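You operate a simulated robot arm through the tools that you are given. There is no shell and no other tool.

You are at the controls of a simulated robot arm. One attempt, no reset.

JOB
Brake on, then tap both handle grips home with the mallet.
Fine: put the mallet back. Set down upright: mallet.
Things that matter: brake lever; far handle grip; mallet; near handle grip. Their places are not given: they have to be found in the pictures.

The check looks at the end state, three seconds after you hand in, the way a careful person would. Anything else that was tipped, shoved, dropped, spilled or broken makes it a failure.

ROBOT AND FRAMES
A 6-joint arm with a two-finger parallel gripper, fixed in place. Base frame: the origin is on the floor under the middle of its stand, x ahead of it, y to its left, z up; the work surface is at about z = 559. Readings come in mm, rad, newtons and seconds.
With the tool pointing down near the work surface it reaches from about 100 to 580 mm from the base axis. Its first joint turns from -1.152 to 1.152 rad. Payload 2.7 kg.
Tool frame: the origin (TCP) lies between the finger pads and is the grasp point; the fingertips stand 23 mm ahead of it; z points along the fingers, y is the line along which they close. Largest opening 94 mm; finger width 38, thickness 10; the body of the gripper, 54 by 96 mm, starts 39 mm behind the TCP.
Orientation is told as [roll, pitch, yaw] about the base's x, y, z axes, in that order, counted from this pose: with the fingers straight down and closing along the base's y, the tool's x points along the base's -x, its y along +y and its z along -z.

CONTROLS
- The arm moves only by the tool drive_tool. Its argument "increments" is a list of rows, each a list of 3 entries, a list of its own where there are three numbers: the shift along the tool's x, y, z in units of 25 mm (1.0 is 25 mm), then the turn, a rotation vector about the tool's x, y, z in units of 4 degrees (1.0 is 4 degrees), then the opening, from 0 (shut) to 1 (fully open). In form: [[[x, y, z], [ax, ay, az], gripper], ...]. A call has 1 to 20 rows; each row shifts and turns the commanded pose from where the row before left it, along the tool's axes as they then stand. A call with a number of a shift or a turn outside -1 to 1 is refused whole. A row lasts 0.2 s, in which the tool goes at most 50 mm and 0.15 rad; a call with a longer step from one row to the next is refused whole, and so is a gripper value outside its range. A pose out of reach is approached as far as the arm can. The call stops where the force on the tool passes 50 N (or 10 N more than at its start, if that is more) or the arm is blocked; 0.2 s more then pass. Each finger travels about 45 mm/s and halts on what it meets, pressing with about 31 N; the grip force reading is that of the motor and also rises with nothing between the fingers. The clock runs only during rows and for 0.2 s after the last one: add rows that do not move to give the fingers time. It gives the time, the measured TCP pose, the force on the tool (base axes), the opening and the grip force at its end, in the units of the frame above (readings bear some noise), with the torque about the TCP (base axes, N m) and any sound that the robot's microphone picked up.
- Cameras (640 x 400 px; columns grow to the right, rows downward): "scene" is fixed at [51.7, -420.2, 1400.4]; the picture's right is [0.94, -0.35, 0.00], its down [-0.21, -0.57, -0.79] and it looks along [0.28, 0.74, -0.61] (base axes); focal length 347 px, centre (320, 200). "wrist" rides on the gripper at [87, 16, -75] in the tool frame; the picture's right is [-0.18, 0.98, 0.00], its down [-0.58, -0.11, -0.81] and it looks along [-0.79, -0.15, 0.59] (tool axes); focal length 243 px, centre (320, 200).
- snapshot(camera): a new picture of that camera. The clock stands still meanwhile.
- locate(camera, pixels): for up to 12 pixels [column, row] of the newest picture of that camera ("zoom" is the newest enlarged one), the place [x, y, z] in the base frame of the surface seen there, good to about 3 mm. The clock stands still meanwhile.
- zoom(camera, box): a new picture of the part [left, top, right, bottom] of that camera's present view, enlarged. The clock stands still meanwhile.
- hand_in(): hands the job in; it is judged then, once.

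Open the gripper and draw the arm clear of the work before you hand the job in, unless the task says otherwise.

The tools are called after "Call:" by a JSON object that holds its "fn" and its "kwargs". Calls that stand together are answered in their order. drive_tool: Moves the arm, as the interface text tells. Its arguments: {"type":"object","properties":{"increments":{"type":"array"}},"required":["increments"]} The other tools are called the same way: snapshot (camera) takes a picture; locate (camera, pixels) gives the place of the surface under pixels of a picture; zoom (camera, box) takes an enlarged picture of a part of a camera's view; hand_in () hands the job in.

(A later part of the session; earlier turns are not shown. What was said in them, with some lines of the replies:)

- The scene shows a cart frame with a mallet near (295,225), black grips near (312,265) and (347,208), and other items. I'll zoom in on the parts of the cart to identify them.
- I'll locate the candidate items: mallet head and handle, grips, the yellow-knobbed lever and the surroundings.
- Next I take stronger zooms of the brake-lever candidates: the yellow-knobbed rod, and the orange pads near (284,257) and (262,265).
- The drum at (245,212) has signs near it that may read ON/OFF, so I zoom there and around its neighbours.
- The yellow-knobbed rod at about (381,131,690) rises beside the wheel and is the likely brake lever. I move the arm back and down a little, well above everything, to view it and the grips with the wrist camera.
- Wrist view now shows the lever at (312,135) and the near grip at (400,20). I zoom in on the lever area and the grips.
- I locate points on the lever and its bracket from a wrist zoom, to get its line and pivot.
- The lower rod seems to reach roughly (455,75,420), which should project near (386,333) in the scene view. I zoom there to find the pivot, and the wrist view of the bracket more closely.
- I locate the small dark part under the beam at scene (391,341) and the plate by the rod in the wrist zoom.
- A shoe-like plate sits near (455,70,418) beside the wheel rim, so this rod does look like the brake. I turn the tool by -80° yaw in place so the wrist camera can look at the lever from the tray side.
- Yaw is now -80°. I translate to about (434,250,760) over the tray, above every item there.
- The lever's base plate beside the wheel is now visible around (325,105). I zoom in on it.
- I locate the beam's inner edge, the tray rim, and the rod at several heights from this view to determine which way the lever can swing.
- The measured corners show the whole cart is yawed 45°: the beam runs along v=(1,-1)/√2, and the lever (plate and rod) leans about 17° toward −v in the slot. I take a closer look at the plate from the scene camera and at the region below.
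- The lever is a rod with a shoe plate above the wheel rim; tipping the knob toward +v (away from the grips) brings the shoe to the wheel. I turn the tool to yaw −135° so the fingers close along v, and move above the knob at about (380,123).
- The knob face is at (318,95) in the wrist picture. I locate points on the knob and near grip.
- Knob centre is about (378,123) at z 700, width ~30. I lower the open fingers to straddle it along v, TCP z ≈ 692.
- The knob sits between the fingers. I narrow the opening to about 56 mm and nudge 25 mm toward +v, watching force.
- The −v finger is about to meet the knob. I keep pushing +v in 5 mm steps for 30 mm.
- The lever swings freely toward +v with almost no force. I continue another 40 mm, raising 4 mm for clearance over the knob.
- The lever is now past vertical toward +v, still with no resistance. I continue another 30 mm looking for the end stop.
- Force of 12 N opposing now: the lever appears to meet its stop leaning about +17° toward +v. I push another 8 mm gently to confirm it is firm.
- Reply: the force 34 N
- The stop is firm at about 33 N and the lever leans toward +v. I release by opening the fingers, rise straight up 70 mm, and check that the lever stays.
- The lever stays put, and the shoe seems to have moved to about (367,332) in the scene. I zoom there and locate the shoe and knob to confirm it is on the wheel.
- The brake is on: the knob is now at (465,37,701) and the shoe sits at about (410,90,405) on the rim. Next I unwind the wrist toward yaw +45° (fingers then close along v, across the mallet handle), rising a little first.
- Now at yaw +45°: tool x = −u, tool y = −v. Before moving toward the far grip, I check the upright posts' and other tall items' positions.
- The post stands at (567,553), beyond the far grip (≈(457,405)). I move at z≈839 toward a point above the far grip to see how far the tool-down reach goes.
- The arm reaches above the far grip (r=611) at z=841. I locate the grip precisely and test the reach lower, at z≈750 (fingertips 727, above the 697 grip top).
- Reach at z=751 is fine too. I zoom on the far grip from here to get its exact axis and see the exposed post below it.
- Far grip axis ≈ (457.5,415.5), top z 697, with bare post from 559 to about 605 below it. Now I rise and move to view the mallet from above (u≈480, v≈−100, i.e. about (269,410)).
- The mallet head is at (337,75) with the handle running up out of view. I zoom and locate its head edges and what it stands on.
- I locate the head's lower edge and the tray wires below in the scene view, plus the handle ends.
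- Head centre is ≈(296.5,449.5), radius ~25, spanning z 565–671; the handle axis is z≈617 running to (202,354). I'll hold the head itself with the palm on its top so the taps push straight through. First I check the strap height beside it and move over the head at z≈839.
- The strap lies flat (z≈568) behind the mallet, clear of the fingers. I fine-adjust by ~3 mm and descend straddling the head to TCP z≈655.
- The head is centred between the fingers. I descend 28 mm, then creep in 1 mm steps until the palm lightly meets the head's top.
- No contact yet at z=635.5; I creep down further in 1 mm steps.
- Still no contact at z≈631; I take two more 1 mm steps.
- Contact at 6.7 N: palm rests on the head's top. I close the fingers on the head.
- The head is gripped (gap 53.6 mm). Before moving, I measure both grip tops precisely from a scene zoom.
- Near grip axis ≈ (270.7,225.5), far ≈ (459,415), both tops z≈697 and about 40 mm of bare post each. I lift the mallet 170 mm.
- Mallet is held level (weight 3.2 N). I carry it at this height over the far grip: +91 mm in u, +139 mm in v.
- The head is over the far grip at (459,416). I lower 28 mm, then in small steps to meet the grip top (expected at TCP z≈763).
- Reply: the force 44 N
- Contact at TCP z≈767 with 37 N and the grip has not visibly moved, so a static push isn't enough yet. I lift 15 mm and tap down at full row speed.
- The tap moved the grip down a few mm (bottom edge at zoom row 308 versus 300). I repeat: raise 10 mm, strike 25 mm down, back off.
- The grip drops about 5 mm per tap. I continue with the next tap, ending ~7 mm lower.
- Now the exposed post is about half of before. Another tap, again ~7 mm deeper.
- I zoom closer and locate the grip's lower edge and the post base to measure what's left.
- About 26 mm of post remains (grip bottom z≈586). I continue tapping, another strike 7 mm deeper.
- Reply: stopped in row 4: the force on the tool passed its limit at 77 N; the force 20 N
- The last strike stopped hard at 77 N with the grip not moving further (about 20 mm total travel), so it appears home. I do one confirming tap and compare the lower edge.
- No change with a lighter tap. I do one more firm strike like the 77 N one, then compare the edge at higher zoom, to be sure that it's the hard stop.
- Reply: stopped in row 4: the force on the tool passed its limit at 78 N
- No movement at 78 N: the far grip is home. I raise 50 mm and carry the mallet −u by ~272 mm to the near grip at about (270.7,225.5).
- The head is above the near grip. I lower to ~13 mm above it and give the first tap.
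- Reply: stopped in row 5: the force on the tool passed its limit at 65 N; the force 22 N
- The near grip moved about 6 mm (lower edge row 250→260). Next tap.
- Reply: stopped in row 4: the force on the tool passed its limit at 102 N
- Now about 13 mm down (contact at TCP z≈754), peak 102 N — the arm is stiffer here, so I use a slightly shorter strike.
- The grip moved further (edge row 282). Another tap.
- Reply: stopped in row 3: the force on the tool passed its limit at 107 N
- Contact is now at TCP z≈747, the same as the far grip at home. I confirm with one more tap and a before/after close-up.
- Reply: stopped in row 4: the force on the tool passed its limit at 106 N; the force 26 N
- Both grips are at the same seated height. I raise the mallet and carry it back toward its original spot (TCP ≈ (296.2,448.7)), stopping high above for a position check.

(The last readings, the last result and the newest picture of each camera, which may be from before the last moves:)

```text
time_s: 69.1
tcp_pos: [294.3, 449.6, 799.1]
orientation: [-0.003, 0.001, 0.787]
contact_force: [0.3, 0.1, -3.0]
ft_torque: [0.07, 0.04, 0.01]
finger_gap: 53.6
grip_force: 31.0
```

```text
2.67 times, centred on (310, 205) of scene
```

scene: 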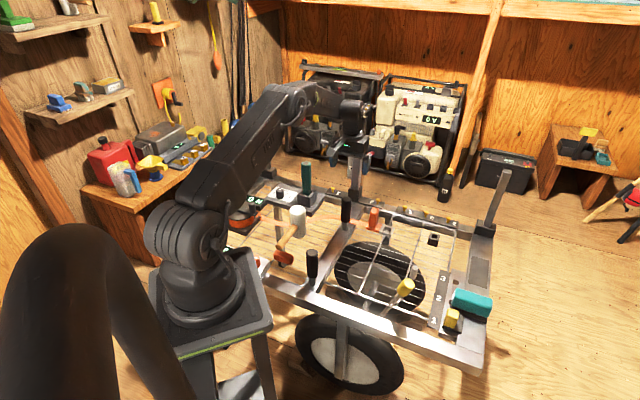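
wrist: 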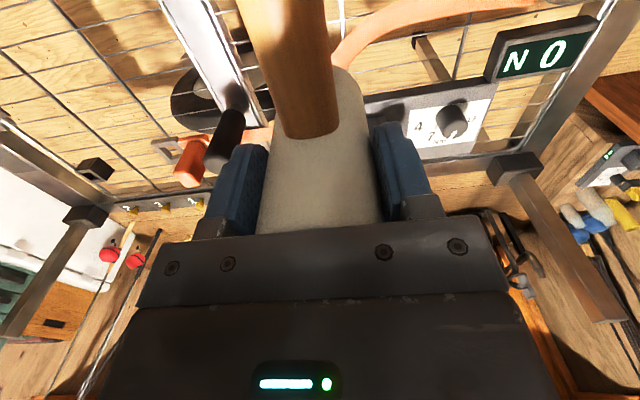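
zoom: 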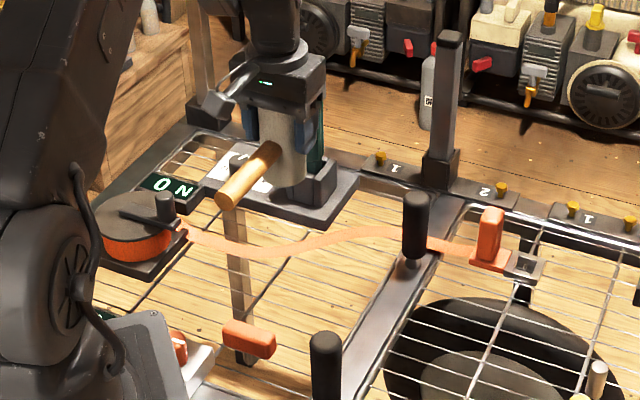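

The picture matches the lift-off view (sign at (550,50), socket at (95,168)), so the mallet is above its original spot. I lower it 160 mm.

Call:
{"fn": "drive_tool", "kwargs": {"increments": [[[0, 0, 1], [0, 0, 0], 0], [[0, 0, 1], [0, 0, 0], 0], [[0, 0, 1], [0, 0, 0], 0], [[0, 0, 1], [0, 0, 0], 0], [[0, 0, 1], [0, 0, 0], 0], [[0, 0, 0.8], [0, 0, 0], 0], [[0, 0, 0.4], [0, 0, 0], 0], [[0, 0, 0.2], [0, 0, 0], 0], [[0, 0, 0], [0, 0, 0], 0]]}}

Call:
{"fn": "zoom", "kwargs": {"camera": "scene", "box": [260, 180, 340, 250]}}

Call:
{"fn": "snapshot", "kwargs": {"camera": "wrist"}}

```text
time_s: 71.1
tcp_pos: [294.8, 449.2, 638.9]
orientation: [-0.005, 0.001, 0.786]
contact_force: [0.5, 0.0, -2.5]
ft_torque: [0.0, 0.01, -0.02]
finger_gap: 53.6
grip_force: 31.2
```

```text
5.71 times, centred on (300, 215) of scene
```

zoom: 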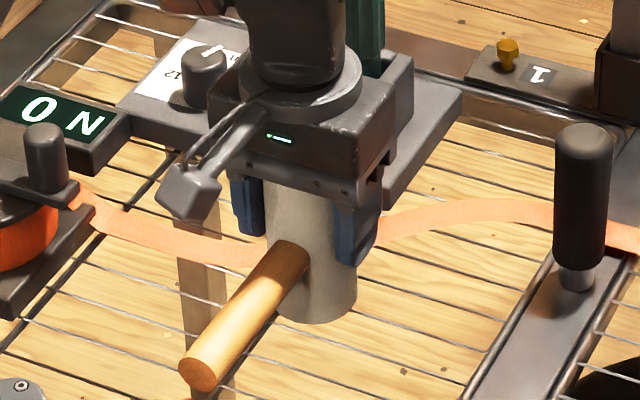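

```text
taken
```

wrist: 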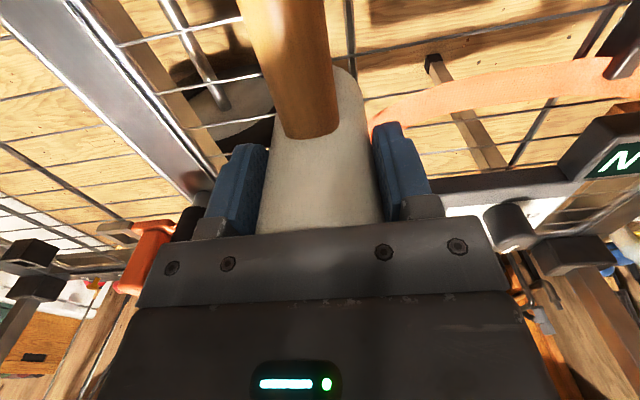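

Still hanging free at z≈639. I creep down 7 mm in small steps.

Call:
{"fn": "drive_tool", "kwargs": {"increments": [[[0, 0, 0.1], [0, 0, 0], 0], [[0, 0, 0.08], [0, 0, 0], 0], [[0, 0, 0.05], [0, 0, 0], 0], [[0, 0, 0.04], [0, 0, 0], 0]]}}

```text
time_s: 72.1
tcp_pos: [296.8, 448.9, 632.1]
orientation: [-0.003, 0.002, 0.787]
contact_force: [0.2, 0.4, -3.4]
ft_torque: [-0.01, 0.01, -0.01]
finger_gap: 53.5
grip_force: 30.8
```

Still free at 632; I continue in 1 mm steps.

Call:
{"fn": "drive_tool", "kwargs": {"increments": [[[0, 0, 0.04], [0, 0, 0], 0], [[0, 0, 0.03], [0, 0, 0], 0]]}}

```text
time_s: 72.7
tcp_pos: [295.5, 448.7, 630.8]
orientation: [-0.003, 0.0, 0.787]
contact_force: [-2.8, -3.7, 4.8]
ft_torque: [-0.04, 0.11, 0.02]
finger_gap: 53.4
grip_force: 30.8
```

The mallet is resting on the tray (force changed from −3.2 to +4.8 N). I open the fingers and let it stand.

Call:
{"fn": "drive_tool", "kwargs": {"increments": [[[0, 0, 0], [0, 0, 0], 0.7], [[0, 0, 0], [0, 0, 0], 1], [[0, 0, 0], [0, 0, 0], 1], [[0, 0, 0], [0, 0, 0], 1], [[0, 0, 0], [0, 0, 0], 1], [[0, 0, 0], [0, 0, 0], 1]]}}

Call:
{"fn": "snapshot", "kwargs": {"camera": "wrist"}}

Call:
{"fn": "zoom", "kwargs": {"camera": "scene", "box": [260, 180, 340, 250]}}

```text
time_s: 74.1
tcp_pos: [296.5, 448.7, 632.5]
orientation: [-0.003, 0.002, 0.787]
contact_force: [-2.0, -3.0, 8.6]
ft_torque: [0.13, -0.01, -0.01]
finger_gap: 94.1
grip_force: 0.1
```

```text
taken
```

wrist: 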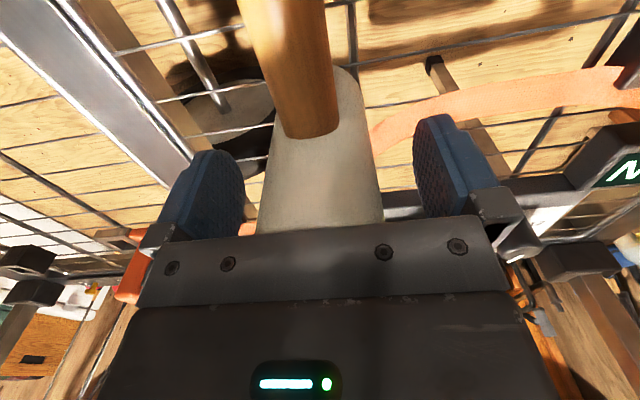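

```text
5.71 times, centred on (300, 215) of scene
```

zoom: 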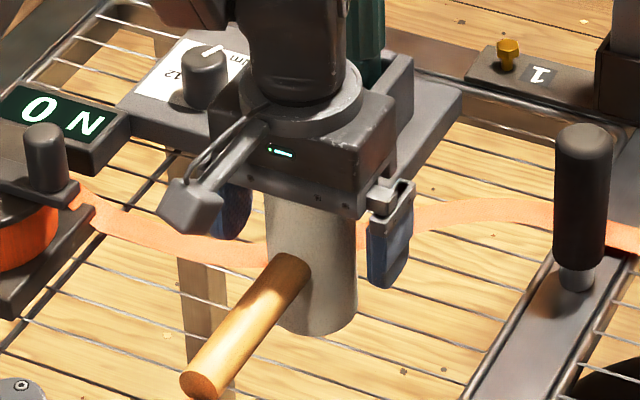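

Fingers are open and the mallet stands level as before. I rise straight up, slowly at first.

Call:
{"fn": "drive_tool", "kwargs": {"increments": [[[0, 0, -0.1], [0, 0, 0], 1], [[0, 0, -0.3], [0, 0, 0], 1], [[0, 0, -0.6], [0, 0, 0], 1], [[0, 0, -1], [0, 0, 0], 1], [[0, 0, -1], [0, 0, 0], 1], [[0, 0, -1], [0, 0, 0], 1], [[0, 0, -1], [0, 0, 0], 1], [[0, 0, -1], [0, 0, 0], 1], [[0, 0, -1], [0, 0, 0], 1], [[0, 0, -1], [0, 0, 0], 1], [[0, 0, -1], [0, 0, 0], 1], [[0, 0, 0], [0, 0, 0], 1]]}}

Call:
{"fn": "snapshot", "kwargs": {"camera": "scene"}}

Call:
{"fn": "zoom", "kwargs": {"camera": "scene", "box": [260, 200, 340, 250]}}

Call:
{"fn": "locate", "kwargs": {"camera": "zoom", "pixels": [[300, 80], [310, 290], [280, 285], [150, 375], [220, 290]]}}

```text
time_s: 76.7
tcp_pos: [294.7, 447.5, 854.8]
orientation: [-0.003, 0.002, 0.786]
contact_force: [0.1, 0.6, 0.0]
ft_torque: [-0.02, -0.02, 0.0]
finger_gap: 94.0
grip_force: 0.0
```

```text
taken
```

scene: 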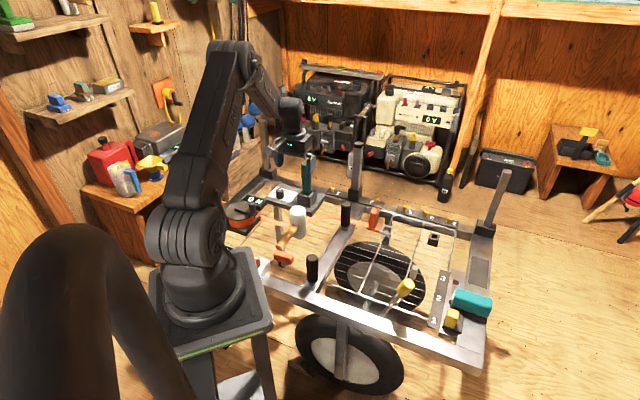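

```text
8.00 times, centred on (300, 225) of scene
```

zoom: 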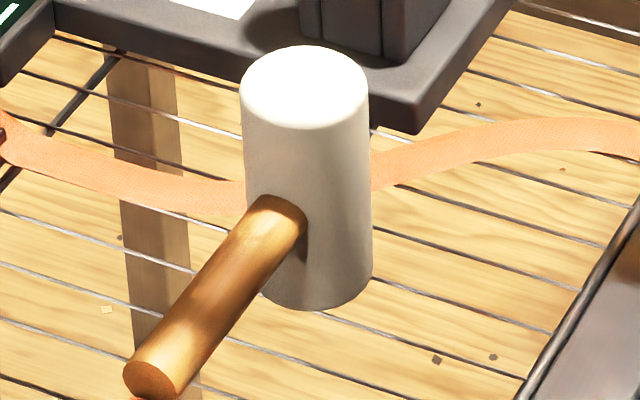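

```text
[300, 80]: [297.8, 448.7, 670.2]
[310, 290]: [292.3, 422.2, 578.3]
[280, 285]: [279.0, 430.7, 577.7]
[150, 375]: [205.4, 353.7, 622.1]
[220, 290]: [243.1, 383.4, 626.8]
```

The mallet stands upright within ~1.5 mm of its original place. I check the brake lever and both grips again, and raise the arm further clear.

Call:
{"fn": "drive_tool", "kwargs": {"increments": [[[0.5, -0.5, -1], [0, 0, 0], 1], [[0.5, -0.5, -1], [0, 0, 0], 1], [[0.5, -0.5, -1], [0, 0, 0], 1], [[0.5, -0.5, -1], [0, 0, 0], 1], [[0.5, -0.5, -0.6], [0, 0, 0], 1], [[0, 0, 0], [0, 0, 0], 1]]}}

Call:
{"fn": "zoom", "kwargs": {"camera": "scene", "box": [340, 220, 440, 350]}}

Call:
{"fn": "zoom", "kwargs": {"camera": "scene", "box": [225, 180, 385, 300]}}

Call:
{"fn": "snapshot", "kwargs": {"camera": "wrist"}}

Call:
{"fn": "locate", "kwargs": {"camera": "scene", "pixels": [[403, 284], [346, 207], [312, 256], [312, 281], [346, 227]]}}

```text
time_s: 78.1
tcp_pos: [298.0, 361.1, 971.7]
orientation: [-0.006, 0.002, 0.788]
contact_force: [-0.9, 0.4, -0.1]
ft_torque: [-0.01, -0.02, -0.03]
finger_gap: 94.0
grip_force: 0.0
```

```text
3.08 times, centred on (390, 285) of scene
```

zoom: 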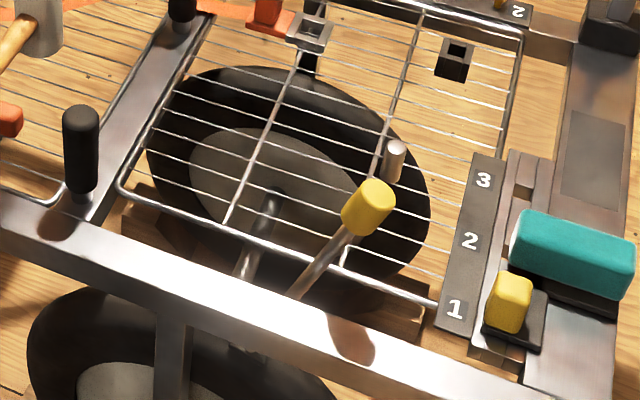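

```text
3.33 times, centred on (305, 240) of scene
```

zoom: 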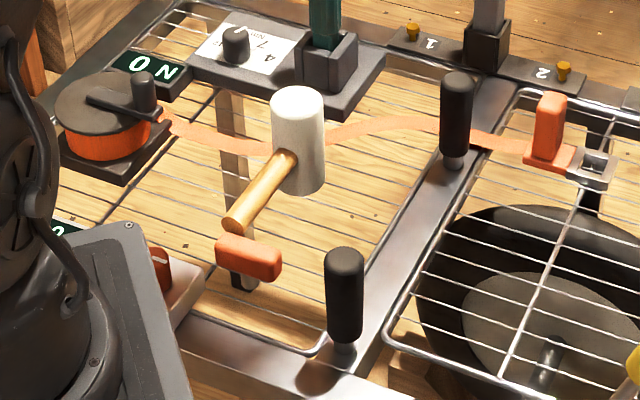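

```text
taken
```

wrist: 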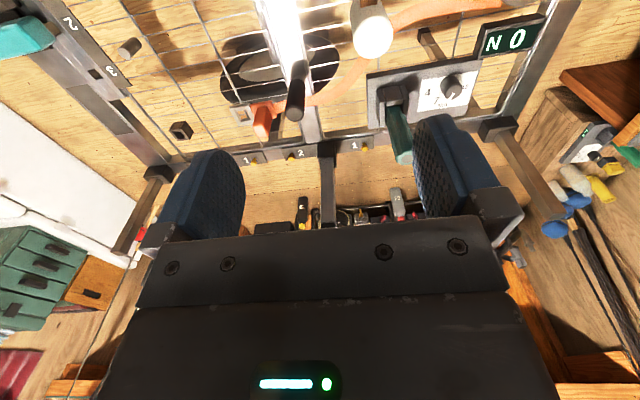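

```text
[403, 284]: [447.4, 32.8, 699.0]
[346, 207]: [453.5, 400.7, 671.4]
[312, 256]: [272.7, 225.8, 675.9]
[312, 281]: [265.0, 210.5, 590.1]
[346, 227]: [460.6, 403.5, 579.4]
```

Everything checks out: the lever rests at its on position (knob ≈(455,35,700)), both grips are seated with tops near z≈676, and the mallet stands upright in place. The gripper is open and the arm is clear, so I hand in.

Call:
{"fn": "hand_in", "kwargs": {}}

```text
The job is handed in.
```

The job is handed in. The brake is on, both handle grips are tapped home, and the mallet is back standing upright where it was. The judge's result has not come back yet.

- **Brake:** I took the yellow-knobbed lever beside the wheel to be the brake lever. I pushed it over to its firm stop, and it has stayed there. Its shoe now sits on the wheel rim, where before there was a gap of about 25 mm.
- **Grips:** Each went down about 20 mm with the mallet. At the end, neither moved under further firm taps (78 N far, 106 N near). Both stopped at the same height, with about 22–26 mm of post still showing below. I took that as home because neither would go further.
- **Mallet:** It stands on its head within about 1.5 mm of its original spot.

In the last pictures nothing else looked moved. The gripper is open and the arm is clear of the work.
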